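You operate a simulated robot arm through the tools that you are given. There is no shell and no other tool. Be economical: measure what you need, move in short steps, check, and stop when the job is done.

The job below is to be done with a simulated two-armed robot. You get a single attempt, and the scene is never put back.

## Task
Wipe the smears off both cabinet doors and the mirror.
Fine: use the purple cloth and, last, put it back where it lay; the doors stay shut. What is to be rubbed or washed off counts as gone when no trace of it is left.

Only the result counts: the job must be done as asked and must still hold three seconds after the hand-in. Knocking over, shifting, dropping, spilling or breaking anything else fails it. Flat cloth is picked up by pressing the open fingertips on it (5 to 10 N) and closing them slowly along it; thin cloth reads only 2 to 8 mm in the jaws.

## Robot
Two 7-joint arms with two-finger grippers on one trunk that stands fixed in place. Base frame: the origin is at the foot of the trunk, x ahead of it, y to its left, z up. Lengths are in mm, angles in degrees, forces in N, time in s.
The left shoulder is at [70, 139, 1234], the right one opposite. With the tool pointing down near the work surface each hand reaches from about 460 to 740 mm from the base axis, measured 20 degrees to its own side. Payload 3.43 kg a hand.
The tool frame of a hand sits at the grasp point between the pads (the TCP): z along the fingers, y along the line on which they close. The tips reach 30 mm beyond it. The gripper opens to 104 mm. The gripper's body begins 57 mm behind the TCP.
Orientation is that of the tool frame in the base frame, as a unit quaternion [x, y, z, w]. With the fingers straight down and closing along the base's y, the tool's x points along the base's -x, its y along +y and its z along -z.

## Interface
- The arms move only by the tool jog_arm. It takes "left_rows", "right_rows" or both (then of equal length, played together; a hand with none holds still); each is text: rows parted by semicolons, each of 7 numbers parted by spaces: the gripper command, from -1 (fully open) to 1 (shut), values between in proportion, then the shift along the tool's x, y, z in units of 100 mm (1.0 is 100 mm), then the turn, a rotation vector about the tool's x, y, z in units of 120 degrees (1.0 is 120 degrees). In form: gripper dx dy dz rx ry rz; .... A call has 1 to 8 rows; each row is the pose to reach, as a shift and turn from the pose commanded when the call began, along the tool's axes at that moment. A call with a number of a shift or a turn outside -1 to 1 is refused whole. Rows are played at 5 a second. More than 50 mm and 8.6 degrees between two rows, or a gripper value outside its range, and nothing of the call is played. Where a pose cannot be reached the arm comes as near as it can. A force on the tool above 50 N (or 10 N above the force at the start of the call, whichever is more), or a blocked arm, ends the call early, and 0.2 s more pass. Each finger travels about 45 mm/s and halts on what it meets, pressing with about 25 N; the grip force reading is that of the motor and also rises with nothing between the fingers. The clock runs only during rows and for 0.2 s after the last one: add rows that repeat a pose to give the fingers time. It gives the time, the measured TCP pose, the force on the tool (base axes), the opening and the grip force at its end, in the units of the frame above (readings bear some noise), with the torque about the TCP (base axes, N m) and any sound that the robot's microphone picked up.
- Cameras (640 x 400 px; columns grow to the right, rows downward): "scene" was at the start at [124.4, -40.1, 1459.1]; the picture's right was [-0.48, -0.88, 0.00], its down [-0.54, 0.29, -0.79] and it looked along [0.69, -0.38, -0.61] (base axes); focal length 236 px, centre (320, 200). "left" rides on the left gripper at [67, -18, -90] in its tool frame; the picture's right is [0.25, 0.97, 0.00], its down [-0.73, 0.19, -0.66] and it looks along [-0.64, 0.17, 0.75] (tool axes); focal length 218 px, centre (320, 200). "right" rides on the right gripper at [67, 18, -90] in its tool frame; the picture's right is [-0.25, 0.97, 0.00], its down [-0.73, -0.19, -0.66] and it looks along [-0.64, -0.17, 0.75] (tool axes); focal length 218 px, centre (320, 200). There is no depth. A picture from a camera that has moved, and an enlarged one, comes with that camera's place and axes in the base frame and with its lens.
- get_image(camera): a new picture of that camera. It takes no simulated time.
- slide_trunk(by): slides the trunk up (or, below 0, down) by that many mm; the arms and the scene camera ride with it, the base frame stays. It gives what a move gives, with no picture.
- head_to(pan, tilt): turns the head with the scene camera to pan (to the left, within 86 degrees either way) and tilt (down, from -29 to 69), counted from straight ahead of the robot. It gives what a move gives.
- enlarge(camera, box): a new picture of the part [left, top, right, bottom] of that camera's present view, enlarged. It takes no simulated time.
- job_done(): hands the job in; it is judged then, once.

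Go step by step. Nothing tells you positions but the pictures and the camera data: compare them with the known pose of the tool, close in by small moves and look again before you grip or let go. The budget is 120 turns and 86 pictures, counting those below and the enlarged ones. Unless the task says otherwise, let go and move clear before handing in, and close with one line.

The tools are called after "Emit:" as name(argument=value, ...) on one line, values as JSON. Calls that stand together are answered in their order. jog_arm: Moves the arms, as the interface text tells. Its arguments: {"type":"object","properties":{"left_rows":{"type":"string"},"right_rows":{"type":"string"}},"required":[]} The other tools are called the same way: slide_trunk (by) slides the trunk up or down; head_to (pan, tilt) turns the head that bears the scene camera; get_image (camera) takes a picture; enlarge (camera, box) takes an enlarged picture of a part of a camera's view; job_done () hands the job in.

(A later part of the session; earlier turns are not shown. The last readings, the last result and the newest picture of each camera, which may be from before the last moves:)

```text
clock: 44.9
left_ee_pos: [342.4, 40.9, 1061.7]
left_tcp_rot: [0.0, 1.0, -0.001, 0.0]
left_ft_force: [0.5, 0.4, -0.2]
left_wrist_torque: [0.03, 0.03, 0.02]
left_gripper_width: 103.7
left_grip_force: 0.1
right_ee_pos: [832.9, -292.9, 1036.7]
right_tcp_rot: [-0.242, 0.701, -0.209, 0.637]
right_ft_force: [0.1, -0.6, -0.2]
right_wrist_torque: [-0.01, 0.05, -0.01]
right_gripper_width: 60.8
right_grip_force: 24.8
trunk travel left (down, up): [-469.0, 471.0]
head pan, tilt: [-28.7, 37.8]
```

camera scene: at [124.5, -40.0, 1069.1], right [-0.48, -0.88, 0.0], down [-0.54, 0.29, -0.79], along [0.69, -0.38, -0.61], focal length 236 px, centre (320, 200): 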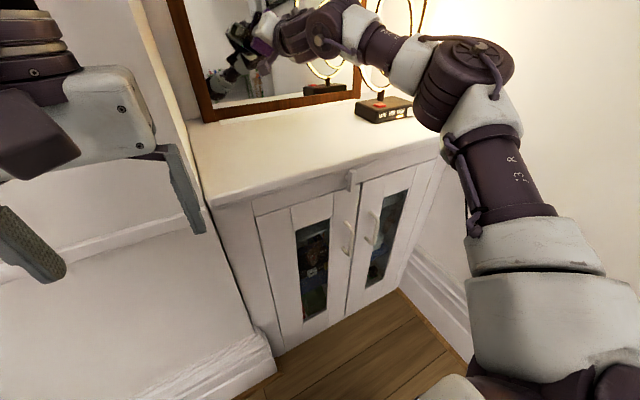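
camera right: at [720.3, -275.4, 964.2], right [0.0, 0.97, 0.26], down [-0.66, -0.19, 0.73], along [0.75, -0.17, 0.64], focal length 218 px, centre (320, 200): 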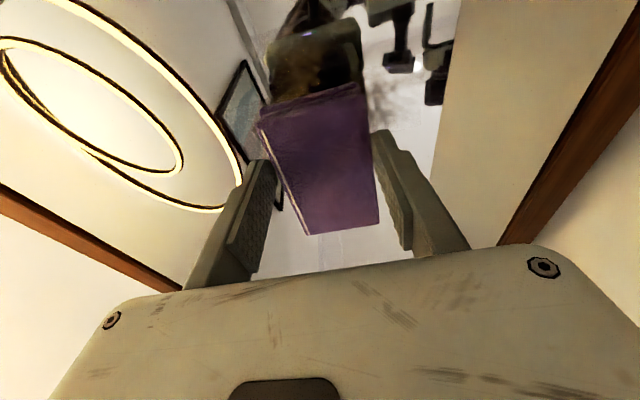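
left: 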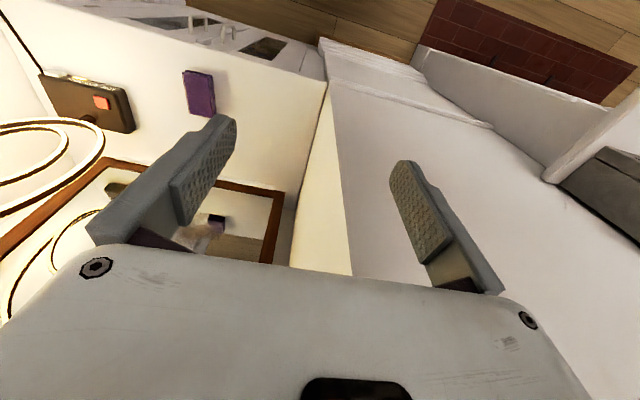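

This side has not hit a limit yet; continue gently forward to contact.

Emit:
jog_arm(right_rows="0.8 0 0 0.04 0 0 0; 0.8 0 0 0.08 0 0 0; 0.8 0 0 0.12 0 0 0; 0.8 0 0 0.16 0 0 0; 0.8 0 0 0.2 0 0 0; 0.8 0 0 0.24 0 0 0; 0.8 0 0 0.24 0 0 0")

Emit:
enlarge(camera="scene", box=[200, 40, 360, 180])

```text
clock: 46.5
left_ee_pos: [340.3, 42.4, 1060.6]
left_tcp_rot: [0.0, 1.0, 0.0, 0.0]
left_ft_force: [0.0, 0.4, -1.0]
left_wrist_torque: [-0.01, -0.01, 0.02]
left_gripper_width: 104.0
left_grip_force: 0.1
right_ee_pos: [843.4, -294.1, 1037.2]
right_tcp_rot: [-0.244, 0.7, -0.208, 0.638]
right_ft_force: [-13.3, 3.3, -4.7]
right_wrist_torque: [-0.26, -0.67, 0.43]
right_gripper_width: 61.2
right_grip_force: 25.4
right hand out of reach, approached as far as the arm can: row 4, 5, 6, 7
trunk travel left (down, up): [-469.0, 471.0]
head pan, tilt: [-28.7, 37.8]
```

```text
2.86 times, centred on (280, 110) of scene
camera zoom: at [122.4, -39.4, 1199.3], right [-0.48, -0.88, 0.0], down [-0.54, 0.29, -0.79], along [0.69, -0.38, -0.61], focal length 674 px, centre (434, 457)
```

zoom: 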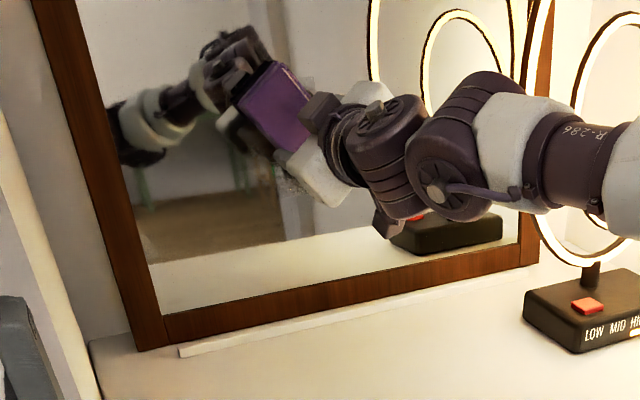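

Emit:
jog_arm(right_rows="0.8 0 0 -0.04 0 0 0; 0.8 0 0 -0.04 0.0125 -0.0167 0; 0.8 0 0 0 0.0125 -0.0167 0; 0.8 0 0 0.04 0.0125 -0.0167 0; 0.8 0 0 0.08 0.0125 -0.0167 0; 0.8 0 0 0.12 0.0125 -0.0167 0; 0.8 0 0 0.12 0.0125 -0.0167 0")

```text
clock: 48.1
left_ee_pos: [340.3, 42.1, 1060.8]
left_tcp_rot: [0.0, 1.0, 0.0, 0.001]
left_ft_force: [-0.7, 0.4, -0.3]
left_wrist_torque: [0.02, -0.03, 0.01]
left_gripper_width: 104.2
left_grip_force: 0.1
right_ee_pos: [844.9, -295.7, 1035.6]
right_tcp_rot: [-0.237, 0.687, -0.214, 0.653]
right_ft_force: [-13.7, 2.2, -2.4]
right_wrist_torque: [0.12, 0.44, -0.23]
right_gripper_width: 61.3
right_grip_force: 24.8
right hand out of reach, approached as far as the arm can: row 4, 5, 6, 7
trunk travel left (down, up): [-469.0, 471.0]
head pan, tilt: [-28.7, 37.8]
```

Contact is now nearly flat at about 14 N. I make a first sideways wiping stroke.

Emit:
jog_arm(right_rows="0.8 -0.154 0.197 0.03 0 0 0; 0.8 -0.308 0.394 0.03 0 0 0; 0.8 -0.462 0.591 0.03 0 0 0; 0.8 -0.308 0.394 0.03 0 0 0; 0.8 -0.154 0.197 0.03 0 0 0; 0.8 0 0 0.03 0 0 0; 0.8 0.185 -0.236 0.03 0 0 0; 0.8 0.34 -0.433 0.03 0 0 0")

Emit:
enlarge(camera="scene", box=[200, 40, 360, 180])

```text
clock: 49.9
left_ee_pos: [339.3, 42.2, 1061.7]
left_tcp_rot: [0.0, 1.0, 0.0, 0.0]
left_ft_force: [-0.4, -0.2, -0.5]
left_wrist_torque: [0.04, 0.03, -0.02]
left_gripper_width: 103.9
left_grip_force: 0.1
right_ee_pos: [847.6, -349.2, 1037.1]
right_tcp_rot: [-0.238, 0.686, -0.213, 0.653]
right_ft_force: [-15.4, 3.8, 0.1]
right_wrist_torque: [0.13, 0.37, -0.13]
right_gripper_width: 61.0
right_grip_force: 24.9
right hand out of reach, approached as far as the arm can: row 1, 2, 3, 4, 5
trunk travel left (down, up): [-469.0, 471.0]
head pan, tilt: [-28.7, 37.8]
```

```text
2.86 times, centred on (280, 110) of scene
camera zoom: at [121.4, -39.3, 1199.4], right [-0.48, -0.88, 0.0], down [-0.54, 0.29, -0.79], along [0.7, -0.38, -0.61], focal length 674 px, centre (434, 457)
```

zoom: 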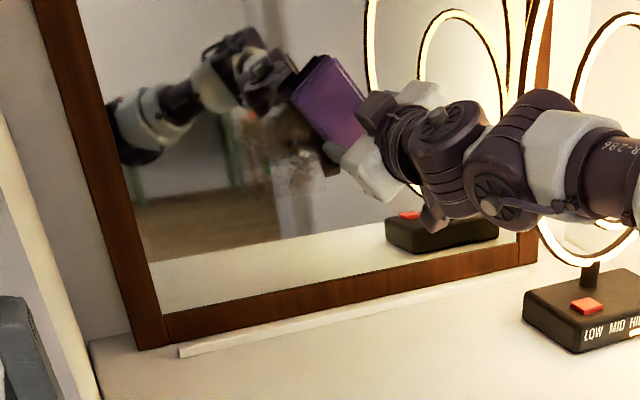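

Emit:
jog_arm(right_rows="0.8 0.138 0.108 0.03 0 0 0; 0.8 0.276 0.216 0.03 0 0 0; 0.8 0.091 0.452 0.03 0 0 0; 0.8 -0.094 0.689 0.03 0 0 0; 0.8 -0.217 0.846 0.03 0 0 0; 0.8 -0.32 0.98 0.04 0 0 0; 0.8 -0.32 0.98 0.04 0 0 0")

Emit:
enlarge(camera="scene", box=[200, 40, 360, 180])

```text
clock: 51.5
left_ee_pos: [341.4, 41.0, 1061.1]
left_tcp_rot: [0.0, 1.0, -0.001, 0.0]
left_ft_force: [-0.3, 0.6, 0.5]
left_wrist_torque: [-0.01, -0.02, 0.0]
left_gripper_width: 103.9
left_grip_force: 0.0
right_ee_pos: [828.4, -261.7, 1004.4]
right_tcp_rot: [-0.238, 0.687, -0.213, 0.653]
right_ft_force: [0.3, -0.1, -0.6]
right_wrist_torque: [-0.01, 0.03, 0.01]
right_gripper_width: 61.0
right_grip_force: 25.1
right hand out of reach, approached as far as the arm can: row 3, 4, 5, 6, 7
trunk travel left (down, up): [-469.0, 471.0]
head pan, tilt: [-28.7, 37.8]
```

```text
2.86 times, centred on (280, 110) of scene
camera zoom: at [124.4, -40.4, 1199.1], right [-0.48, -0.88, 0.0], down [-0.54, 0.29, -0.79], along [0.69, -0.38, -0.61], focal length 674 px, centre (434, 457)
```

zoom: 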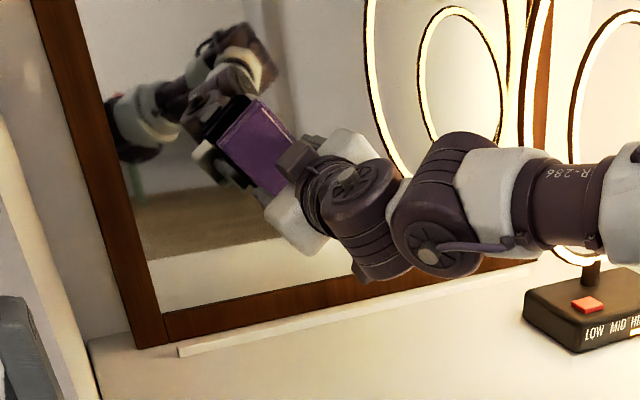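

Contact was lost at the left because the arm runs out there; negative roll improved reach, so I roll further that way and retest.

Emit:
jog_arm(right_rows="0.8 0 0 -0.4 0 0 0; 0.8 0 0 -0.4 0 0 -0.07; 0.8 0 0 -0.4 0 0 -0.14; 0.8 0 0 -0.4 0 0 -0.21; 0.8 0 0 -0.4 0 0 -0.28; 0.8 0 0 -0.4 0 0 -0.35; 0.8 0 0 -0.4 0 0 -0.42; 0.8 0 0 -0.4 0 0 -0.43")

Emit:
jog_arm(right_rows="0.8 0 0 0.25 0 0 0; 0.8 0 0 0.4 0 0 0; 0.8 0 0 0.45 0 0 0; 0.8 0 0 0.5 0 0 0; 0.8 0 0 0.55 0 0 0; 0.8 0 0 0.6 0 0 0; 0.8 0 0 0.65 0 0 0; 0.8 0 0 0.65 0 0 0")

Emit:
get_image(camera="scene")

```text
clock: 53.3
left_ee_pos: [341.8, 42.2, 1060.6]
left_tcp_rot: [-0.001, 1.0, 0.0, 0.0]
left_ft_force: [-0.9, 0.0, -0.5]
left_wrist_torque: [0.01, 0.01, -0.01]
left_gripper_width: 103.9
left_grip_force: 0.2
right_ee_pos: [788.7, -263.2, 1006.6]
right_tcp_rot: [-0.514, 0.515, -0.477, 0.494]
right_ft_force: [0.4, -0.5, -0.2]
right_wrist_torque: [-0.02, 0.06, 0.01]
right_gripper_width: 61.0
right_grip_force: 24.6
trunk travel left (down, up): [-469.0, 471.0]
head pan, tilt: [-28.7, 37.8]
```

```text
clock: 55.1
left_ee_pos: [340.9, 41.8, 1060.6]
left_tcp_rot: [0.0, 1.0, 0.0, 0.0]
left_ft_force: [0.6, -0.2, -0.3]
left_wrist_torque: [0.0, -0.01, 0.01]
left_gripper_width: 104.1
left_grip_force: 0.1
right_ee_pos: [830.8, -268.6, 1006.7]
right_tcp_rot: [-0.514, 0.515, -0.476, 0.495]
right_ft_force: [0.3, -0.3, -0.1]
right_wrist_torque: [0.01, 0.02, 0.01]
right_gripper_width: 61.2
right_grip_force: 25.2
right hand out of reach, approached as far as the arm can: row 3, 4, 5, 6, 7, 8
trunk travel left (down, up): [-469.0, 471.0]
head pan, tilt: [-28.7, 37.8]
```

```text
55 pictures are left
camera scene: at [124.5, -40.1, 1199.1], right [-0.48, -0.88, 0.0], down [-0.54, 0.29, -0.79], along [0.69, -0.38, -0.61], focal length 236 px, centre (320, 200)
```

scene: 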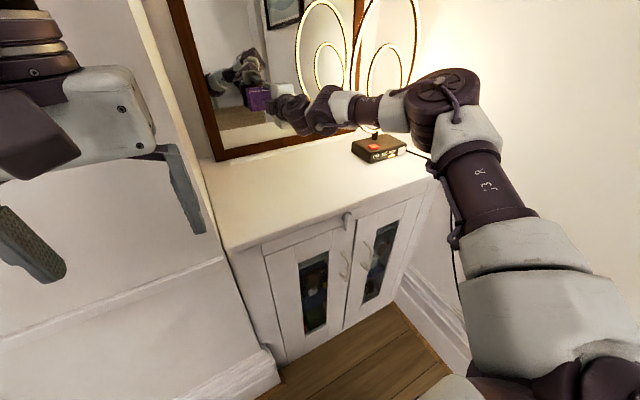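

Roll isn't the limiting factor; the upper arm seems to be. I test a lower trunk with the hand kept at the same height.

Emit:
jog_arm(right_rows="0.8 0 0 -0.3 0 0 0; 0.8 0 -0.3 -0.4 0 0 0; 0.8 0 -0.6 -0.4 0 0 0; 0.8 0 -0.6 -0.4 0 0 0")

Emit:
slide_trunk(by=-60)

Emit:
jog_arm(right_rows="0.8 0 0 0.25 0 0 0; 0.8 0 0 0.4 0 0 0; 0.8 0 0 0.45 0 0 0; 0.8 0 0 0.5 0 0 0; 0.8 0 0 0.55 0 0 0; 0.8 0 0 0.6 0 0 0; 0.8 0 0 0.65 0 0 0; 0.8 0 0 0.65 0 0 0")

```text
clock: 56.1
left_ee_pos: [342.4, 40.8, 1060.6]
left_tcp_rot: [0.0, 1.0, 0.0, -0.001]
left_ft_force: [0.1, 0.3, -0.8]
left_wrist_torque: [0.01, 0.01, 0.02]
left_gripper_width: 104.1
left_grip_force: 0.0
right_ee_pos: [796.3, -271.6, 1068.5]
right_tcp_rot: [-0.512, 0.516, -0.476, 0.494]
right_ft_force: [-0.8, -0.2, -1.4]
right_wrist_torque: [0.01, 0.06, 0.01]
right_gripper_width: 60.9
right_grip_force: 25.1
trunk travel left (down, up): [-469.0, 471.0]
head pan, tilt: [-28.7, 37.8]
```

```text
clock: 57.1
left_ee_pos: [341.7, 42.1, 1000.8]
left_tcp_rot: [0.0, 1.0, 0.0, 0.0]
left_ft_force: [0.2, 0.4, 1.0]
left_wrist_torque: [0.02, -0.01, -0.02]
left_gripper_width: 103.9
left_grip_force: 0.0
right_ee_pos: [794.8, -269.6, 1008.2]
right_tcp_rot: [-0.513, 0.515, -0.477, 0.494]
right_ft_force: [0.3, 0.5, -0.7]
right_wrist_torque: [-0.03, 0.02, 0.02]
right_gripper_width: 61.3
right_grip_force: 24.9
trunk travel left (down, up): [-409.0, 531.0]
head pan, tilt: [-28.7, 37.8]
```

```text
clock: 58.9
left_ee_pos: [342.3, 41.9, 1000.1]
left_tcp_rot: [0.0, 1.0, 0.0, 0.0]
left_ft_force: [-0.1, 0.4, 0.5]
left_wrist_torque: [0.0, -0.02, 0.0]
left_gripper_width: 104.2
left_grip_force: 0.1
right_ee_pos: [840.6, -274.7, 1005.2]
right_tcp_rot: [-0.513, 0.515, -0.476, 0.494]
right_ft_force: [-0.6, 0.0, 0.4]
right_wrist_torque: [-0.03, 0.02, -0.01]
right_gripper_width: 60.8
right_grip_force: 25.5
right hand out of reach, approached as far as the arm can: row 4, 5, 6, 7, 8
trunk travel left (down, up): [-409.0, 531.0]
head pan, tilt: [-28.7, 37.8]
```

Emit:
jog_arm(right_rows="0.8 0 0 -0.3 0 0 0; 0.8 0 -0.3 -0.4 0 0 0; 0.8 0 -0.6 -0.4 0 0 0; 0.8 0 -0.6 -0.4 0 0 0")

Emit:
slide_trunk(by=-60)

Emit:
jog_arm(right_rows="0.8 0 0 0.25 0 0 0; 0.8 0 0 0.35 0 0 0; 0.8 0 0 0.39 0 0 0; 0.8 0 0 0.43 0 0 0; 0.8 0 0 0.47 0 0 0; 0.8 0 0 0.51 0 0 0; 0.8 0 0 0.55 0 0 0; 0.8 0 0 0.55 0 0 0")

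```text
clock: 59.9
left_ee_pos: [341.6, 40.7, 1000.6]
left_tcp_rot: [-0.001, 1.0, 0.0, -0.001]
left_ft_force: [-1.2, 0.0, 0.2]
left_wrist_torque: [0.0, 0.01, 0.05]
left_gripper_width: 103.9
left_grip_force: 0.1
right_ee_pos: [805.1, -276.4, 1067.0]
right_tcp_rot: [-0.512, 0.517, -0.476, 0.494]
right_ft_force: [-0.1, -0.3, 0.0]
right_wrist_torque: [0.01, 0.02, -0.01]
right_gripper_width: 61.1
right_grip_force: 24.6
trunk travel left (down, up): [-409.0, 531.0]
head pan, tilt: [-28.7, 37.8]
```

```text
clock: 60.9
left_ee_pos: [341.0, 42.0, 940.9]
left_tcp_rot: [0.0, 1.0, 0.0, 0.0]
left_ft_force: [-0.2, 0.3, -0.4]
left_wrist_torque: [-0.03, 0.0, 0.0]
left_gripper_width: 104.0
left_grip_force: 0.0
right_ee_pos: [804.2, -275.7, 1008.7]
right_tcp_rot: [-0.513, 0.515, -0.476, 0.495]
right_ft_force: [-0.5, -0.4, -0.1]
right_wrist_torque: [0.0, 0.02, 0.02]
right_gripper_width: 60.8
right_grip_force: 25.4
trunk travel left (down, up): [-349.0, 591.0]
head pan, tilt: [-28.7, 37.8]
```

```text
clock: 62.7
left_ee_pos: [341.7, 41.0, 942.0]
left_tcp_rot: [0.0, 1.0, 0.0, 0.0]
left_ft_force: [0.1, 0.3, 0.0]
left_wrist_torque: [0.0, 0.01, 0.0]
left_gripper_width: 104.1
left_grip_force: 0.0
right_ee_pos: [836.8, -280.9, 1001.5]
right_tcp_rot: [-0.513, 0.515, -0.476, 0.494]
right_ft_force: [1.3, 0.1, -0.5]
right_wrist_torque: [-0.01, 0.0, -0.03]
right_gripper_width: 61.0
right_grip_force: 24.1
right hand out of reach, approached as far as the arm can: row 2, 3, 4, 5, 6, 7, 8
trunk travel left (down, up): [-349.0, 591.0]
head pan, tilt: [-28.7, 37.8]
```

Best shoulder height for this is about 915. Before more trying I back off and look at what remains of the smear.

Emit:
jog_arm(right_rows="0.8 0 0 -0.4 0 0 0; 0.8 0.2 0 -0.8 0 0 0; 0.8 0.6 0 -1 0 0 0; 0.8 1 0 -1 0 0 0; 0.8 1 0 -1 0 0 0")

Emit:
slide_trunk(by=60)

Emit:
get_image(camera="right")

Emit:
enlarge(camera="scene", box=[200, 20, 360, 160])

```text
clock: 63.9
left_ee_pos: [341.5, 42.7, 941.3]
left_tcp_rot: [0.0, 1.0, 0.0, -0.001]
left_ft_force: [0.5, -0.4, 0.1]
left_wrist_torque: [0.03, 0.0, 0.0]
left_gripper_width: 103.9
left_grip_force: 0.1
right_ee_pos: [738.2, -383.5, 1002.6]
right_tcp_rot: [-0.513, 0.515, -0.476, 0.495]
right_ft_force: [-0.3, 0.1, 0.0]
right_wrist_torque: [0.0, 0.05, -0.01]
right_gripper_width: 61.1
right_grip_force: 24.8
trunk travel left (down, up): [-349.0, 591.0]
head pan, tilt: [-28.7, 37.8]
```

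```text
clock: 64.9
left_ee_pos: [342.0, 41.3, 1000.5]
left_tcp_rot: [0.0, 1.0, 0.0, -0.001]
left_ft_force: [0.6, 0.0, -0.4]
left_wrist_torque: [-0.01, -0.01, 0.02]
left_gripper_width: 104.1
left_grip_force: 0.1
right_ee_pos: [737.4, -384.1, 1062.8]
right_tcp_rot: [-0.513, 0.515, -0.476, 0.495]
right_ft_force: [0.2, -0.9, -1.2]
right_wrist_torque: [0.0, 0.0, 0.0]
right_gripper_width: 61.0
right_grip_force: 25.2
trunk travel left (down, up): [-409.0, 531.0]
head pan, tilt: [-28.7, 37.8]
```

```text
54 pictures are left
camera right: at [648.4, -453.0, 1048.1], right [-0.06, 0.27, -0.96], down [-0.66, 0.71, 0.24], along [0.75, 0.64, 0.14], focal length 218 px, centre (320, 200)
```

right: 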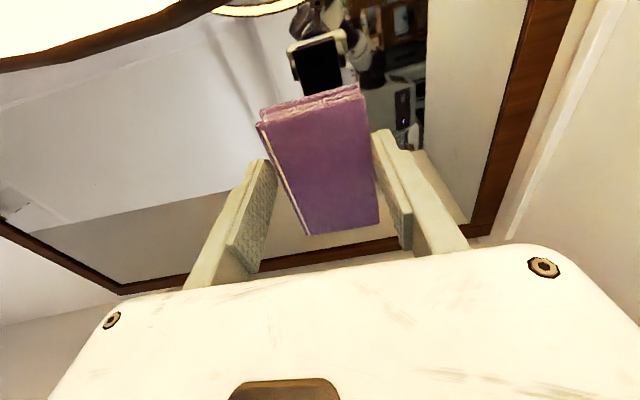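

```text
2.86 times, centred on (280, 90) of scene
camera zoom: at [124.7, -40.2, 1139.0], right [-0.48, -0.88, 0.0], down [-0.54, 0.29, -0.79], along [0.69, -0.38, -0.61], focal length 674 px, centre (434, 514)
```

zoom: 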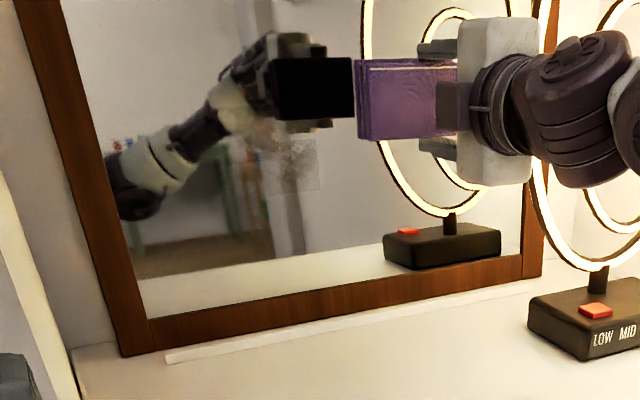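

The smear spans about y -359..-233, z 940..1083, so most is reachable with the pad's long side level. I move back in front and press at its centre.

Emit:
jog_arm(right_rows="0.8 -0.3 0.2 0 0 0 0; 0.8 -0.65 0.4 0 0 0 0; 0.8 -0.94 0.5 0.2 0 0 0; 0.8 -0.94 0.5 0.6 0 0 0; 0.8 -0.94 0.5 0.95 0 0 0; 0.8 -0.94 0.5 1 0 0 0; 0.8 -0.94 0.5 1 0 0 0")

Emit:
jog_arm(right_rows="0.8 0 0 0.03 0 0 0; 0.8 0 0 0.06 0 0 0; 0.8 0 0 0.09 0 0 0; 0.8 0 0 0.12 0 0 0; 0.8 0 0 0.15 0 0 0; 0.8 0 0 0.15 0 0 0")

```text
clock: 66.5
left_ee_pos: [341.5, 41.8, 1000.7]
left_tcp_rot: [0.001, 1.0, -0.001, -0.002]
left_ft_force: [0.5, -0.5, -0.4]
left_wrist_torque: [0.02, 0.02, 0.02]
left_gripper_width: 104.0
left_grip_force: 0.1
right_ee_pos: [833.2, -287.7, 1008.3]
right_tcp_rot: [-0.513, 0.515, -0.476, 0.495]
right_ft_force: [0.7, 0.1, -0.7]
right_wrist_torque: [-0.02, 0.01, 0.0]
right_gripper_width: 61.1
right_grip_force: 24.7
trunk travel left (down, up): [-409.0, 531.0]
head pan, tilt: [-28.7, 37.8]
```

```text
clock: 67.9
left_ee_pos: [342.9, 41.2, 1000.5]
left_tcp_rot: [0.0, 1.0, 0.001, 0.001]
left_ft_force: [0.2, -0.5, 0.1]
left_wrist_torque: [0.03, 0.01, 0.02]
left_gripper_width: 104.2
left_grip_force: 0.0
right_ee_pos: [845.3, -288.4, 1007.8]
right_tcp_rot: [-0.513, 0.515, -0.476, 0.495]
right_ft_force: [-0.1, -0.3, -1.0]
right_wrist_torque: [-0.02, 0.01, -0.01]
right_gripper_width: 61.1
right_grip_force: 24.8
right hand out of reach, approached as far as the arm can: row 5, 6
trunk travel left (down, up): [-409.0, 531.0]
head pan, tilt: [-28.7, 37.8]
```

Emit:
jog_arm(right_rows="0.8 0.06 0 0.02 0 0 0; 0.8 0.12 0 0.04 0 0 0; 0.8 0.15 0 0.07 0 0 0; 0.8 0.15 0 0.1 0 0 0; 0.8 0.15 0 0.12 0 0 0; 0.8 0.15 0 0.12 0 0 0")

Emit:
enlarge(camera="right", box=[220, 20, 460, 180])

```text
clock: 69.3
left_ee_pos: [339.6, 42.1, 1001.1]
left_tcp_rot: [0.001, 1.0, -0.001, 0.001]
left_ft_force: [-0.8, 0.9, -0.6]
left_wrist_torque: [-0.01, -0.07, 0.01]
left_gripper_width: 104.0
left_grip_force: 0.0
right_ee_pos: [849.1, -303.4, 1011.2]
right_tcp_rot: [-0.512, 0.513, -0.478, 0.496]
right_ft_force: [-13.8, 7.2, 2.8]
right_wrist_torque: [-0.05, -0.07, -0.06]
right_gripper_width: 60.8
right_grip_force: 24.8
right hand out of reach, approached as far as the arm can: row 4, 5, 6
trunk travel left (down, up): [-409.0, 531.0]
head pan, tilt: [-28.7, 37.8]
```

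```text
2.50 times, centred on (340, 100) of right
camera zoom: at [758.4, -371.9, 995.5], right [-0.06, 0.27, -0.96], down [-0.66, 0.71, 0.24], along [0.75, 0.65, 0.14], focal length 546 px, centre (270, 450)
```

zoom: 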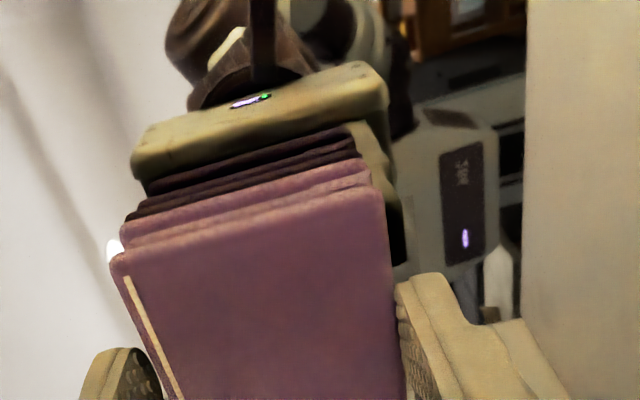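

Flat contact, 14 N. Now vertical strokes here.

Emit:
jog_arm(right_rows="0.8 0 -0.25 0.05 0 0 0; 0.8 0 -0.5 0.05 0 0 0; 0.8 0 -0.7 0.05 0 0 0; 0.8 0 -0.4 0.05 0 0 0; 0.8 0 -0.1 0.05 0 0 0; 0.8 0 0.15 0.05 0 0 0; 0.8 0 0.35 0.06 0 0 0; 0.8 0 0.55 0.06 0 0 0")

Emit:
jog_arm(right_rows="0.8 0.15 0 0.05 0 0 0; 0.8 0.4 0 0.05 0 0 0; 0.8 0.4 -0.3 0.03 0 0 0; 0.8 0.4 -0.6 0.03 0 0 0; 0.8 0.4 -0.9 0.03 0 0 0; 0.8 0.1 -0.9 0.05 0 0 0; 0.8 -0.2 -0.9 0.06 0 0 0; 0.8 -0.2 -0.9 0.06 0 0 0")

Emit:
enlarge(camera="scene", box=[200, 20, 360, 160])

```text
clock: 71.1
left_ee_pos: [339.8, 41.7, 1000.9]
left_tcp_rot: [0.0, 1.0, 0.0, 0.0]
left_ft_force: [0.3, -0.4, -0.6]
left_wrist_torque: [-0.04, -0.05, -0.01]
left_gripper_width: 103.9
left_grip_force: 0.0
right_ee_pos: [846.8, -304.7, 953.4]
right_tcp_rot: [-0.514, 0.515, -0.476, 0.494]
right_ft_force: [-2.2, -1.4, -0.1]
right_wrist_torque: [0.02, -0.02, -0.06]
right_gripper_width: 60.9
right_grip_force: 25.1
right hand out of reach, approached as far as the arm can: row 1, 2, 3, 4, 5, 6, 7, 8
trunk travel left (down, up): [-409.0, 531.0]
head pan, tilt: [-28.7, 37.8]
```

```text
clock: 72.9
left_ee_pos: [342.1, 41.5, 1000.6]
left_tcp_rot: [-0.001, 1.0, 0.0, -0.001]
left_ft_force: [0.0, -0.6, -0.2]
left_wrist_torque: [0.0, -0.01, 0.02]
left_gripper_width: 103.7
left_grip_force: 0.0
right_ee_pos: [845.2, -289.7, 1038.3]
right_tcp_rot: [-0.513, 0.516, -0.477, 0.494]
right_ft_force: [0.4, -0.7, 0.2]
right_wrist_torque: [0.01, -0.03, -0.01]
right_gripper_width: 61.0
right_grip_force: 24.8
right hand out of reach, approached as far as the arm can: row 6, 7, 8
trunk travel left (down, up): [-409.0, 531.0]
head pan, tilt: [-28.7, 37.8]
```

```text
2.86 times, centred on (280, 90) of scene
camera zoom: at [124.8, -40.4, 1139.0], right [-0.48, -0.88, 0.0], down [-0.54, 0.29, -0.79], along [0.69, -0.38, -0.61], focal length 674 px, centre (434, 514)
```

zoom: 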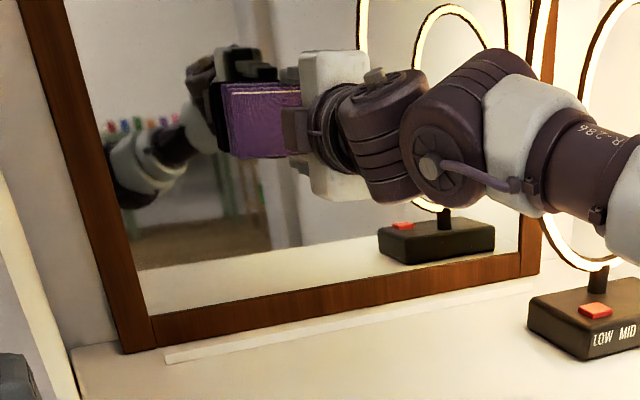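

Wiping works: the lower patch appears gone. I back off and up for a clear view.

Emit:
jog_arm(right_rows="0.8 0 0 -0.4 0 0 0; 0.8 0 -0.3 -0.7 0 0 0; 0.8 0 -0.7 -1 0 0 0; 0.8 0 -1 -1 0 0 0; 0.8 0 -1 -1 0 0 0")

Emit:
enlarge(camera="scene", box=[210, 20, 330, 120])

Emit:
get_image(camera="right")

```text
clock: 74.1
left_ee_pos: [340.0, 40.6, 1000.1]
left_tcp_rot: [0.001, 1.0, 0.0, 0.0]
left_ft_force: [-0.5, 0.2, 0.3]
left_wrist_torque: [0.02, 0.02, 0.03]
left_gripper_width: 104.0
left_grip_force: 0.1
right_ee_pos: [751.5, -294.7, 1145.1]
right_tcp_rot: [-0.513, 0.516, -0.477, 0.494]
right_ft_force: [0.4, -0.5, 0.1]
right_wrist_torque: [-0.02, 0.03, 0.01]
right_gripper_width: 60.8
right_grip_force: 24.9
trunk travel left (down, up): [-409.0, 531.0]
head pan, tilt: [-28.7, 37.8]
```

```text
4.00 times, centred on (270, 70) of scene
camera zoom: at [124.4, -40.6, 1139.0], right [-0.48, -0.88, 0.0], down [-0.54, 0.29, -0.79], along [0.69, -0.38, -0.61], focal length 943 px, centre (520, 720)
```

zoom: 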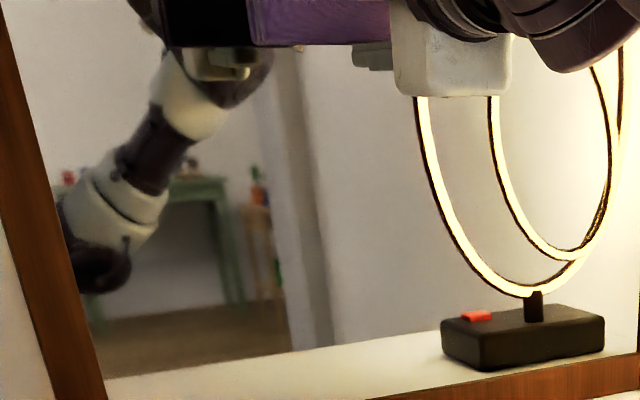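

```text
49 pictures are left
camera right: at [661.2, -363.6, 1131.0], right [-0.06, 0.27, -0.96], down [-0.66, 0.71, 0.24], along [0.75, 0.64, 0.14], focal length 218 px, centre (320, 200)
```

right: 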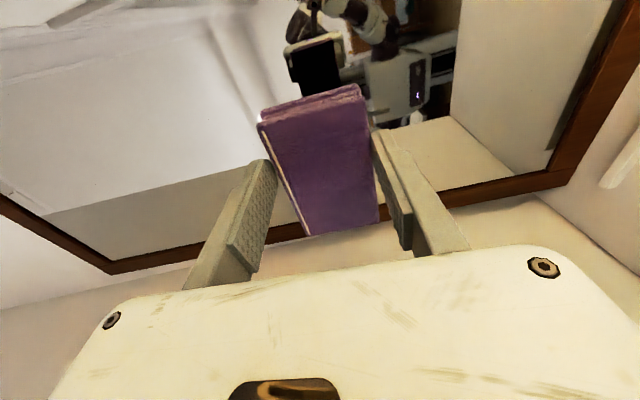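

Emit:
enlarge(camera="scene", box=[225, 25, 305, 80])

```text
7.27 times, centred on (265, 52) of scene
camera zoom: at [124.4, -40.6, 1139.0], right [-0.48, -0.88, 0.0], down [-0.54, 0.29, -0.79], along [0.69, -0.38, -0.61], focal length 1715 px, centre (720, 1273)
```

zoom: 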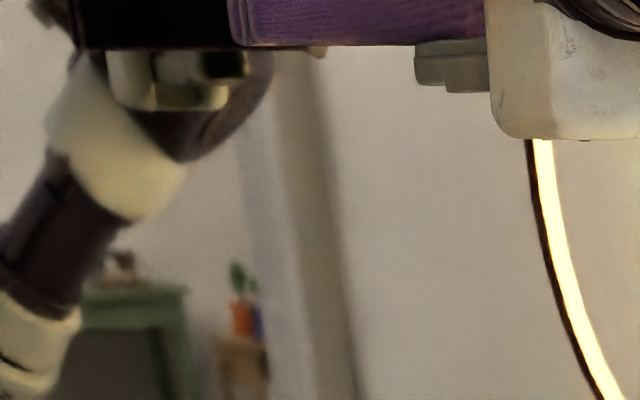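

The mirror looks clean. Next I withdraw the hand to in front of the cabinet and lower the trunk to see the doors.

Emit:
jog_arm(right_rows="0.8 0 0 -0.4 0 0 0; 0.8 0 0 -0.8 0 0 0; 0.8 0 0 -1 0 0 0")

Emit:
jog_arm(right_rows="0.8 0 0 -0.4 0 0 0; 0.8 0 0 -0.8 0 0 0; 0.8 0 0 -1 0 0 0")

Emit:
jog_arm(right_rows="0.8 0 0 -0.4 0 0 0; 0.8 0 0 -0.8 0 0 0; 0.8 0 0 -1 0 0 0; 0.8 0 0 -1 0 0 0")

Emit:
get_image(camera="scene")

```text
clock: 74.9
left_ee_pos: [342.8, 41.9, 1001.4]
left_tcp_rot: [0.0, 1.0, -0.001, 0.001]
left_ft_force: [0.1, 0.4, 0.7]
left_wrist_torque: [-0.03, -0.02, 0.03]
left_gripper_width: 104.2
left_grip_force: 0.1
right_ee_pos: [649.6, -296.1, 1151.3]
right_tcp_rot: [-0.513, 0.515, -0.476, 0.494]
right_ft_force: [-0.5, 0.6, -0.6]
right_wrist_torque: [-0.01, 0.04, 0.01]
right_gripper_width: 61.1
right_grip_force: 24.9
trunk travel left (down, up): [-409.0, 531.0]
head pan, tilt: [-28.7, 37.8]
```

```text
clock: 75.7
left_ee_pos: [340.2, 41.0, 1001.0]
left_tcp_rot: [0.0, 1.0, 0.0, 0.0]
left_ft_force: [-0.5, -0.5, -0.7]
left_wrist_torque: [0.0, -0.03, -0.01]
left_gripper_width: 103.9
left_grip_force: 0.0
right_ee_pos: [549.2, -297.5, 1158.5]
right_tcp_rot: [-0.513, 0.515, -0.476, 0.495]
right_ft_force: [-0.2, 0.1, -0.3]
right_wrist_torque: [-0.02, 0.01, -0.01]
right_gripper_width: 61.2
right_grip_force: 24.7
trunk travel left (down, up): [-409.0, 531.0]
head pan, tilt: [-28.7, 37.8]
```

```text
clock: 76.7
left_ee_pos: [341.0, 43.0, 1000.4]
left_tcp_rot: [0.0, 1.0, -0.001, -0.001]
left_ft_force: [0.5, -0.5, -0.2]
left_wrist_torque: [-0.03, 0.03, 0.02]
left_gripper_width: 104.1
left_grip_force: 0.1
right_ee_pos: [449.9, -301.4, 1163.3]
right_tcp_rot: [-0.512, 0.516, -0.477, 0.494]
right_ft_force: [0.3, 0.1, -0.6]
right_wrist_torque: [-0.02, 0.05, -0.01]
right_gripper_width: 60.9
right_grip_force: 25.1
trunk travel left (down, up): [-409.0, 531.0]
head pan, tilt: [-28.7, 37.8]
```

```text
47 pictures are left
camera scene: at [124.7, -40.0, 1139.0], right [-0.48, -0.88, 0.0], down [-0.54, 0.29, -0.79], along [0.69, -0.38, -0.61], focal length 236 px, centre (320, 200)
```

scene: 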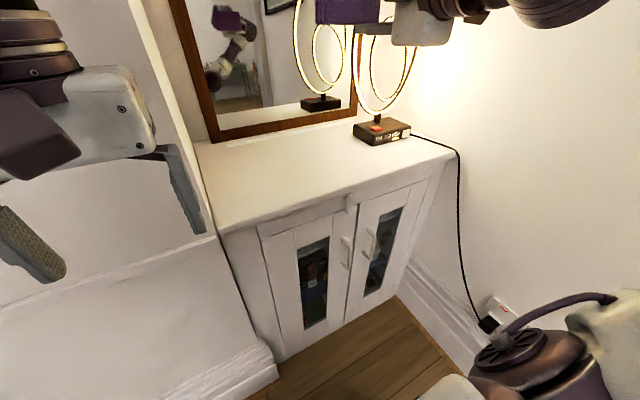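

Emit:
enlarge(camera="scene", box=[205, 5, 315, 115])

Emit:
jog_arm(right_rows="0.8 0 0 -0.4 0 0 0; 0.8 0 0 -0.7 0 0 0; 0.8 0 0 -0.7 0 0 0")

Emit:
slide_trunk(by=-300)

Emit:
get_image(camera="scene")

Emit:
get_image(camera="right")

```text
3.64 times, centred on (260, 60) of scene
camera zoom: at [124.7, -40.0, 1139.0], right [-0.48, -0.88, 0.0], down [-0.54, 0.29, -0.79], along [0.69, -0.38, -0.61], focal length 857 px, centre (538, 709)
```

zoom: 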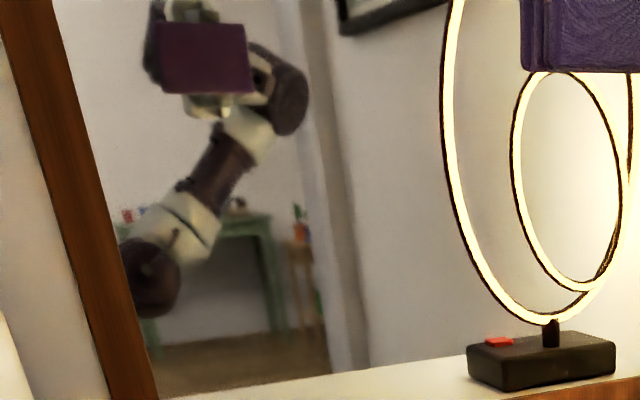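

```text
clock: 77.5
left_ee_pos: [341.1, 42.4, 1001.0]
left_tcp_rot: [0.0, 1.0, 0.0, -0.001]
left_ft_force: [0.0, 0.4, -0.6]
left_wrist_torque: [0.01, 0.04, -0.02]
left_gripper_width: 104.4
left_grip_force: 0.2
right_ee_pos: [380.0, -302.6, 1167.5]
right_tcp_rot: [-0.513, 0.515, -0.476, 0.495]
right_ft_force: [-0.8, 0.6, -0.4]
right_wrist_torque: [-0.02, 0.04, 0.0]
right_gripper_width: 61.2
right_grip_force: 25.1
trunk travel left (down, up): [-409.0, 531.0]
head pan, tilt: [-28.7, 37.8]
```

```text
clock: 80.5
left_ee_pos: [341.9, 42.3, 700.9]
left_tcp_rot: [0.0, 1.0, 0.0, 0.0]
left_ft_force: [-0.6, -0.4, -0.4]
left_wrist_torque: [0.02, -0.01, -0.01]
left_gripper_width: 104.0
left_grip_force: 0.1
right_ee_pos: [380.8, -302.7, 867.1]
right_tcp_rot: [-0.512, 0.516, -0.476, 0.495]
right_ft_force: [-0.4, 0.1, 0.3]
right_wrist_torque: [-0.03, 0.06, -0.01]
right_gripper_width: 61.0
right_grip_force: 25.1
trunk travel left (down, up): [-109.0, 831.0]
head pan, tilt: [-28.7, 37.8]
```

```text
45 pictures are left
camera scene: at [124.2, -40.0, 839.1], right [-0.48, -0.88, 0.0], down [-0.54, 0.29, -0.79], along [0.69, -0.38, -0.61], focal length 236 px, centre (320, 200)
```

scene: 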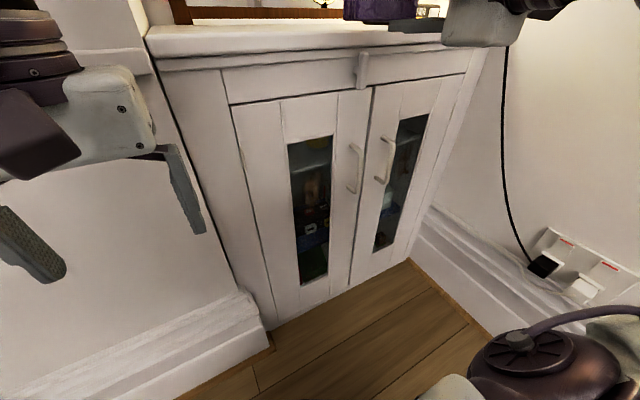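

```text
44 pictures are left
camera right: at [290.6, -371.2, 853.4], right [-0.06, 0.27, -0.96], down [-0.66, 0.71, 0.24], along [0.75, 0.64, 0.14], focal length 218 px, centre (320, 200)
```

right: 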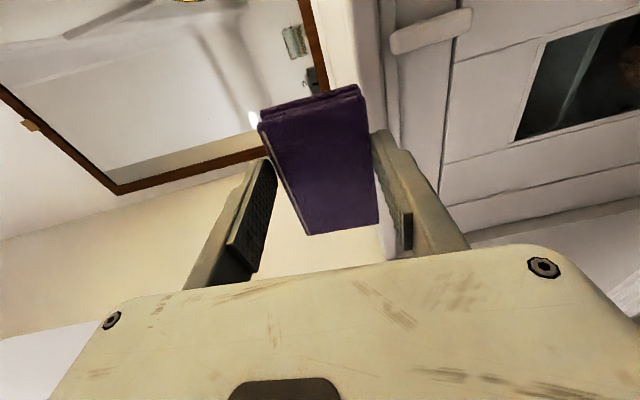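

Mirror is clean. Now zoom on the two doors for smears.

Emit:
enlarge(camera="scene", box=[220, 85, 370, 305])

Emit:
enlarge(camera="scene", box=[345, 75, 465, 285])

```text
1.82 times, centred on (295, 195) of scene
camera zoom: at [124.2, -40.0, 839.1], right [-0.48, -0.88, 0.0], down [-0.54, 0.29, -0.79], along [0.69, -0.38, -0.61], focal length 429 px, centre (366, 209)
```

zoom: 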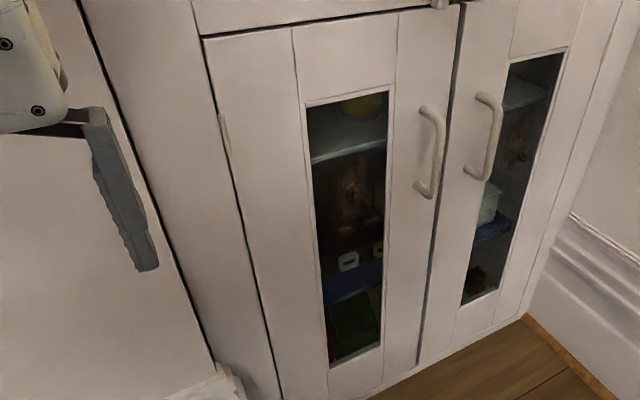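

```text
1.90 times, centred on (405, 180) of scene
camera zoom: at [124.2, -40.0, 839.1], right [-0.48, -0.88, 0.0], down [-0.54, 0.29, -0.79], along [0.69, -0.38, -0.61], focal length 449 px, centre (158, 238)
```

zoom: 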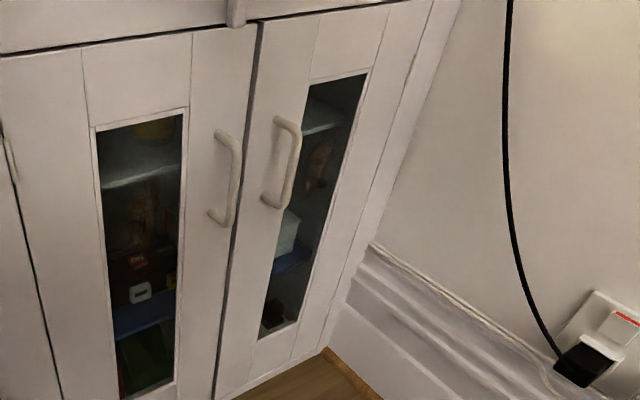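

Brownish blotches show on both glass panes; zoom tighter on each.

Emit:
enlarge(camera="scene", box=[280, 130, 345, 220])

Emit:
enlarge(camera="scene", box=[370, 105, 435, 195])

```text
4.44 times, centred on (312, 175) of scene
camera zoom: at [124.2, -40.0, 839.1], right [-0.48, -0.88, 0.0], down [-0.54, 0.29, -0.79], along [0.69, -0.38, -0.61], focal length 1048 px, centre (353, 311)
```

zoom: 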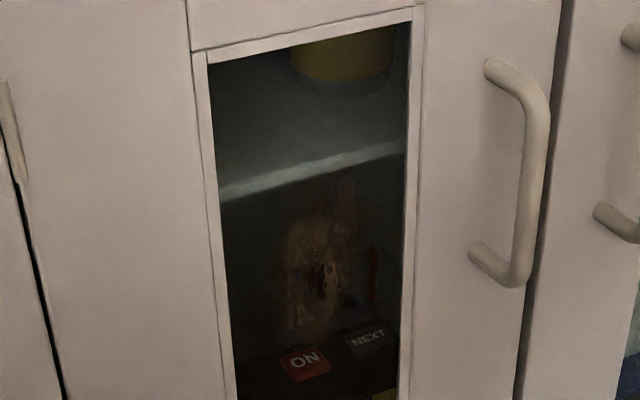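

```text
4.44 times, centred on (402, 150) of scene
camera zoom: at [124.2, -40.0, 839.1], right [-0.48, -0.88, 0.0], down [-0.54, 0.29, -0.79], along [0.69, -0.38, -0.61], focal length 1048 px, centre (-47, 422)
```

zoom: 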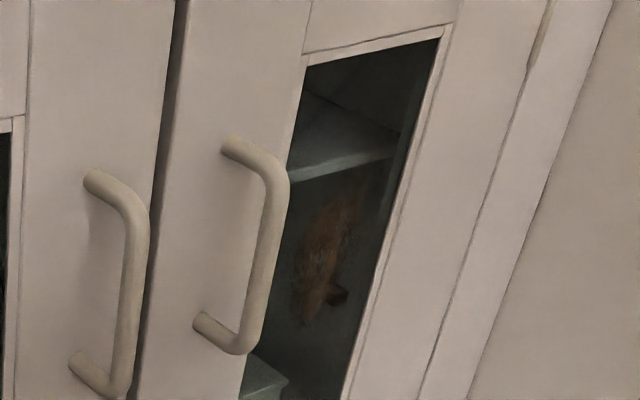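

Left-door smear is at about y -230, z 540 and the right one at about y -506, z 527, both on the glass (x≈505). I lower further and roll the pad upright.

Emit:
slide_trunk(by=-105)

Emit:
jog_arm(right_rows="0.8 -0.08 0.12 0 0 0 0.07; 0.8 -0.16 0.24 0 0 0 0.14; 0.8 -0.24 0.36 0 0 0 0.21; 0.8 -0.32 0.48 0 0 0 0.28; 0.8 -0.4 0.6 0 0 0 0.35; 0.8 -0.48 0.72 0 0 0 0.42; 0.8 -0.56 0.86 0 0 0 0.49; 0.8 -0.7 1 0 0 0 0.56")

Emit:
get_image(camera="scene")

```text
clock: 81.8
left_ee_pos: [340.4, 41.0, 594.6]
left_tcp_rot: [0.0, 1.0, 0.0, -0.001]
left_ft_force: [-0.3, 0.4, -0.2]
left_wrist_torque: [0.02, -0.01, 0.0]
left_gripper_width: 104.1
left_grip_force: 0.1
right_ee_pos: [380.9, -302.3, 762.8]
right_tcp_rot: [-0.513, 0.515, -0.476, 0.495]
right_ft_force: [-0.7, -0.6, -0.1]
right_wrist_torque: [-0.01, 0.05, -0.02]
right_gripper_width: 60.9
right_grip_force: 25.3
trunk travel left (down, up): [-4.0, 936.0]
head pan, tilt: [-28.7, 37.8]
```

```text
clock: 83.6
left_ee_pos: [341.4, 41.5, 595.3]
left_tcp_rot: [0.0, 1.0, 0.0, 0.0]
left_ft_force: [-0.1, -0.7, 0.5]
left_wrist_torque: [0.03, 0.01, -0.01]
left_gripper_width: 104.1
left_grip_force: 0.2
right_ee_pos: [408.7, -242.0, 724.6]
right_tcp_rot: [-0.142, 0.714, -0.122, 0.675]
right_ft_force: [0.0, -1.0, -0.6]
right_wrist_torque: [0.02, 0.02, 0.02]
right_gripper_width: 61.0
right_grip_force: 25.2
right hand out of reach, approached as far as the arm can: row 3, 4, 5, 6, 7, 8
trunk travel left (down, up): [-4.0, 936.0]
head pan, tilt: [-28.7, 37.8]
```

```text
39 pictures are left
camera scene: at [124.3, -40.0, 734.1], right [-0.48, -0.88, 0.0], down [-0.54, 0.29, -0.79], along [0.69, -0.38, -0.61], focal length 236 px, centre (320, 200)
```

scene: 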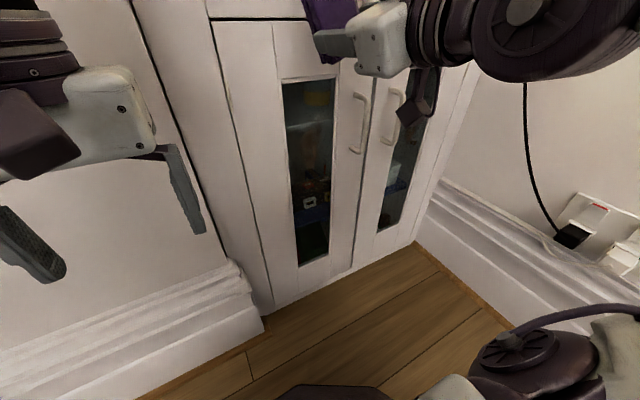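

Too folded with the hand level there, so instead I'll use the tool pointing down with the pad's short end face (61 mm wide) against the glass. First raise the trunk and re-orient the hand.

Emit:
slide_trunk(by=400)

Emit:
jog_arm(right_rows="0.8 0.1 0.05 0 0 0 0.065; 0.8 0.2 0.1 0 0 0 0.13; 0.8 0.3 0.12 0 0 0 0.187; 0.8 0.3 0.12 0 0 0 0.187")

Emit:
jog_arm(right_rows="0.8 0.16 0 0 0 0.07 0; 0.8 0.32 0 0 0 0.14 0; 0.8 0.48 0 0 0 0.21 0; 0.8 0.64 0 0 0 0.28 0; 0.8 0.8 0 0 0 0.35 0; 0.8 1 0 0 0 0.42 0; 0.8 1 0 0 0 0.42 0")

```text
clock: 87.5
left_ee_pos: [342.7, 42.3, 995.6]
left_tcp_rot: [0.0, 1.0, -0.001, 0.0]
left_ft_force: [-0.1, -0.9, 0.6]
left_wrist_torque: [0.02, 0.03, -0.01]
left_gripper_width: 104.2
left_grip_force: 0.0
right_ee_pos: [409.1, -244.2, 1124.1]
right_tcp_rot: [-0.142, 0.714, -0.122, 0.675]
right_ft_force: [0.0, 0.2, -0.9]
right_wrist_torque: [-0.01, 0.04, 0.02]
right_gripper_width: 61.1
right_grip_force: 25.3
trunk travel left (down, up): [-404.0, 536.0]
head pan, tilt: [-28.7, 37.8]
```

```text
clock: 88.5
left_ee_pos: [341.4, 42.8, 996.3]
left_tcp_rot: [0.0, 1.0, 0.0, 0.0]
left_ft_force: [-0.9, 1.0, -0.7]
left_wrist_torque: [0.01, -0.02, -0.01]
left_gripper_width: 104.1
left_grip_force: 0.0
right_ee_pos: [420.8, -258.2, 1111.6]
right_tcp_rot: [-0.001, 0.728, 0.012, 0.685]
right_ft_force: [0.0, 0.1, 0.0]
right_wrist_torque: [-0.01, 0.02, 0.01]
right_gripper_width: 61.1
right_grip_force: 25.0
right hand out of reach, approached as far as the arm can: row 1, 2, 3, 4
trunk travel left (down, up): [-404.0, 536.0]
head pan, tilt: [-28.7, 37.8]
```

```text
clock: 90.1
left_ee_pos: [341.3, 41.0, 996.1]
left_tcp_rot: [0.0, 1.0, 0.001, 0.001]
left_ft_force: [0.0, 0.4, -0.2]
left_wrist_torque: [0.0, -0.01, 0.02]
left_gripper_width: 104.4
left_grip_force: 0.0
right_ee_pos: [416.3, -257.3, 1013.9]
right_tcp_rot: [-0.005, 0.95, 0.01, 0.311]
right_ft_force: [0.2, 0.7, 0.4]
right_wrist_torque: [0.0, -0.01, 0.01]
right_gripper_width: 60.8
right_grip_force: 24.8
trunk travel left (down, up): [-404.0, 536.0]
head pan, tilt: [-28.7, 37.8]
```

Emit:
jog_arm(right_rows="0.8 0.23 -0.14 0.25 0 0.06 0; 0.8 0.46 -0.28 0.5 0 0.12 0; 0.8 0.68 -0.43 0.745 0 0.175 0; 0.8 0.68 -0.43 0.745 0 0.175 0")

Emit:
jog_arm(right_rows="0.8 0.09 0 0.33 0 0 0; 0.8 0.18 0 0.66 0 0 0; 0.8 0.26 0 0.966 0 0 0; 0.8 0.26 0 0.966 0 0 0")

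Emit:
get_image(camera="scene")

```text
clock: 91.1
left_ee_pos: [340.7, 41.1, 996.5]
left_tcp_rot: [0.0, 1.0, 0.0, 0.0]
left_ft_force: [-0.8, 0.3, -0.2]
left_wrist_torque: [-0.01, 0.02, 0.02]
left_gripper_width: 103.8
left_grip_force: 0.0
right_ee_pos: [404.6, -299.4, 911.3]
right_tcp_rot: [-0.007, 0.991, 0.008, 0.132]
right_ft_force: [-0.5, 0.7, -0.5]
right_wrist_torque: [-0.02, -0.01, 0.0]
right_gripper_width: 60.8
right_grip_force: 25.0
trunk travel left (down, up): [-404.0, 536.0]
head pan, tilt: [-28.7, 37.8]
```

```text
clock: 92.1
left_ee_pos: [342.0, 41.6, 995.5]
left_tcp_rot: [0.001, 1.0, 0.0, 0.0]
left_ft_force: [0.1, -0.1, -0.7]
left_wrist_torque: [0.03, -0.01, 0.04]
left_gripper_width: 104.1
left_grip_force: 0.0
right_ee_pos: [406.0, -294.7, 809.1]
right_tcp_rot: [-0.007, 0.991, 0.01, 0.133]
right_ft_force: [-0.2, -0.1, -0.6]
right_wrist_torque: [0.01, 0.04, -0.01]
right_gripper_width: 60.9
right_grip_force: 24.5
trunk travel left (down, up): [-404.0, 536.0]
head pan, tilt: [-28.7, 37.8]
```

```text
38 pictures are left
camera scene: at [123.8, -39.8, 1134.2], right [-0.48, -0.88, 0.0], down [-0.54, 0.29, -0.79], along [0.69, -0.38, -0.61], focal length 236 px, centre (320, 200)
```

scene: 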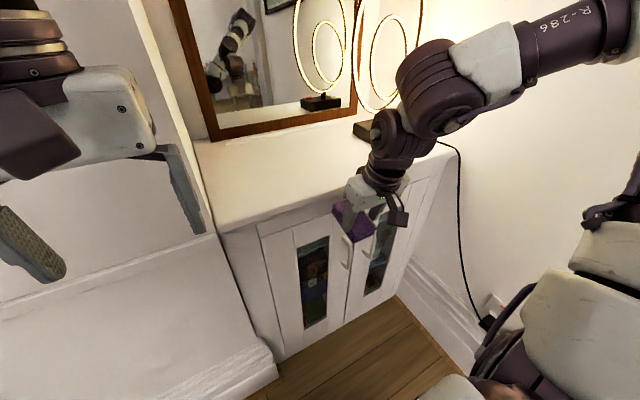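

Emit:
jog_arm(right_rows="0.8 0.02 0.3 0.1 0 0 0; 0.8 0.04 0.65 0.2 0 0 0; 0.8 0.1 0.65 0.5 0 0 0; 0.8 0.18 0.65 0.8 0 0 0; 0.8 0.22 0.65 1 0 0 0; 0.8 0.22 0.65 1 0 0 0")

Emit:
jog_arm(right_rows="0.8 0.09 0 0.33 0 0 0; 0.8 0.18 0 0.66 0 0 0; 0.8 0.24 0 0.9 0 0 0; 0.8 0.24 0 0.9 0 0 0")

Emit:
get_image(camera="scene")

Emit:
get_image(camera="right")

```text
clock: 93.5
left_ee_pos: [341.7, 41.3, 994.5]
left_tcp_rot: [0.0, 1.0, 0.0, 0.0]
left_ft_force: [-0.2, -0.2, 0.3]
left_wrist_torque: [0.0, -0.01, -0.01]
left_gripper_width: 104.0
left_grip_force: 0.0
right_ee_pos: [417.1, -247.8, 705.1]
right_tcp_rot: [-0.01, 0.991, 0.01, 0.132]
right_ft_force: [-0.2, 0.0, -0.1]
right_wrist_torque: [0.01, 0.0, -0.02]
right_gripper_width: 61.0
right_grip_force: 25.4
right hand out of reach, approached as far as the arm can: row 2, 3, 4, 5, 6
trunk travel left (down, up): [-404.0, 536.0]
head pan, tilt: [-28.7, 37.8]
```

```text
clock: 94.5
left_ee_pos: [340.6, 41.0, 995.8]
left_tcp_rot: [-0.001, 1.0, 0.0, 0.001]
left_ft_force: [0.0, -0.2, 0.3]
left_wrist_torque: [0.0, -0.01, 0.0]
left_gripper_width: 104.1
left_grip_force: 0.1
right_ee_pos: [420.9, -247.9, 611.9]
right_tcp_rot: [-0.008, 0.991, 0.009, 0.132]
right_ft_force: [0.7, 0.3, -0.9]
right_wrist_torque: [-0.01, 0.03, -0.01]
right_gripper_width: 60.8
right_grip_force: 25.0
trunk travel left (down, up): [-404.0, 536.0]
head pan, tilt: [-28.7, 37.8]
```

```text
37 pictures are left
camera scene: at [124.0, -39.9, 1134.1], right [-0.48, -0.88, 0.0], down [-0.54, 0.29, -0.79], along [0.69, -0.38, -0.61], focal length 236 px, centre (320, 200)
```

scene: 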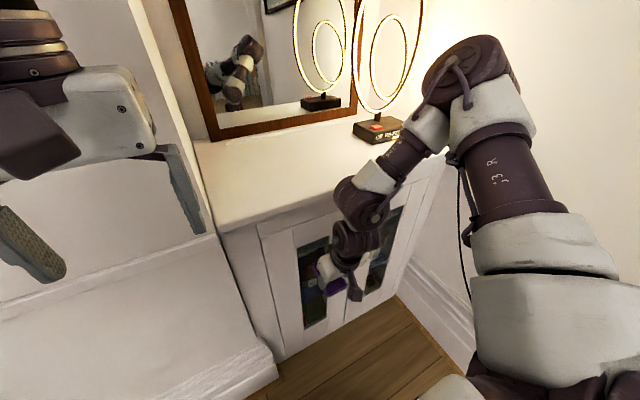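

```text
36 pictures are left
camera right: at [332.0, -233.0, 680.8], right [0.23, 0.97, 0.08], down [0.53, -0.2, 0.82], along [0.81, -0.14, -0.56], focal length 218 px, centre (320, 200)
```

right: 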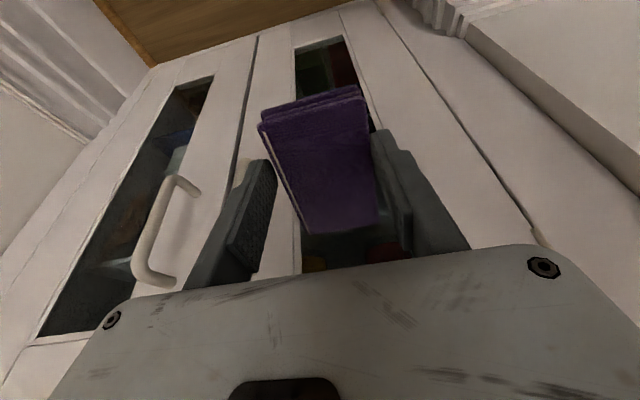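

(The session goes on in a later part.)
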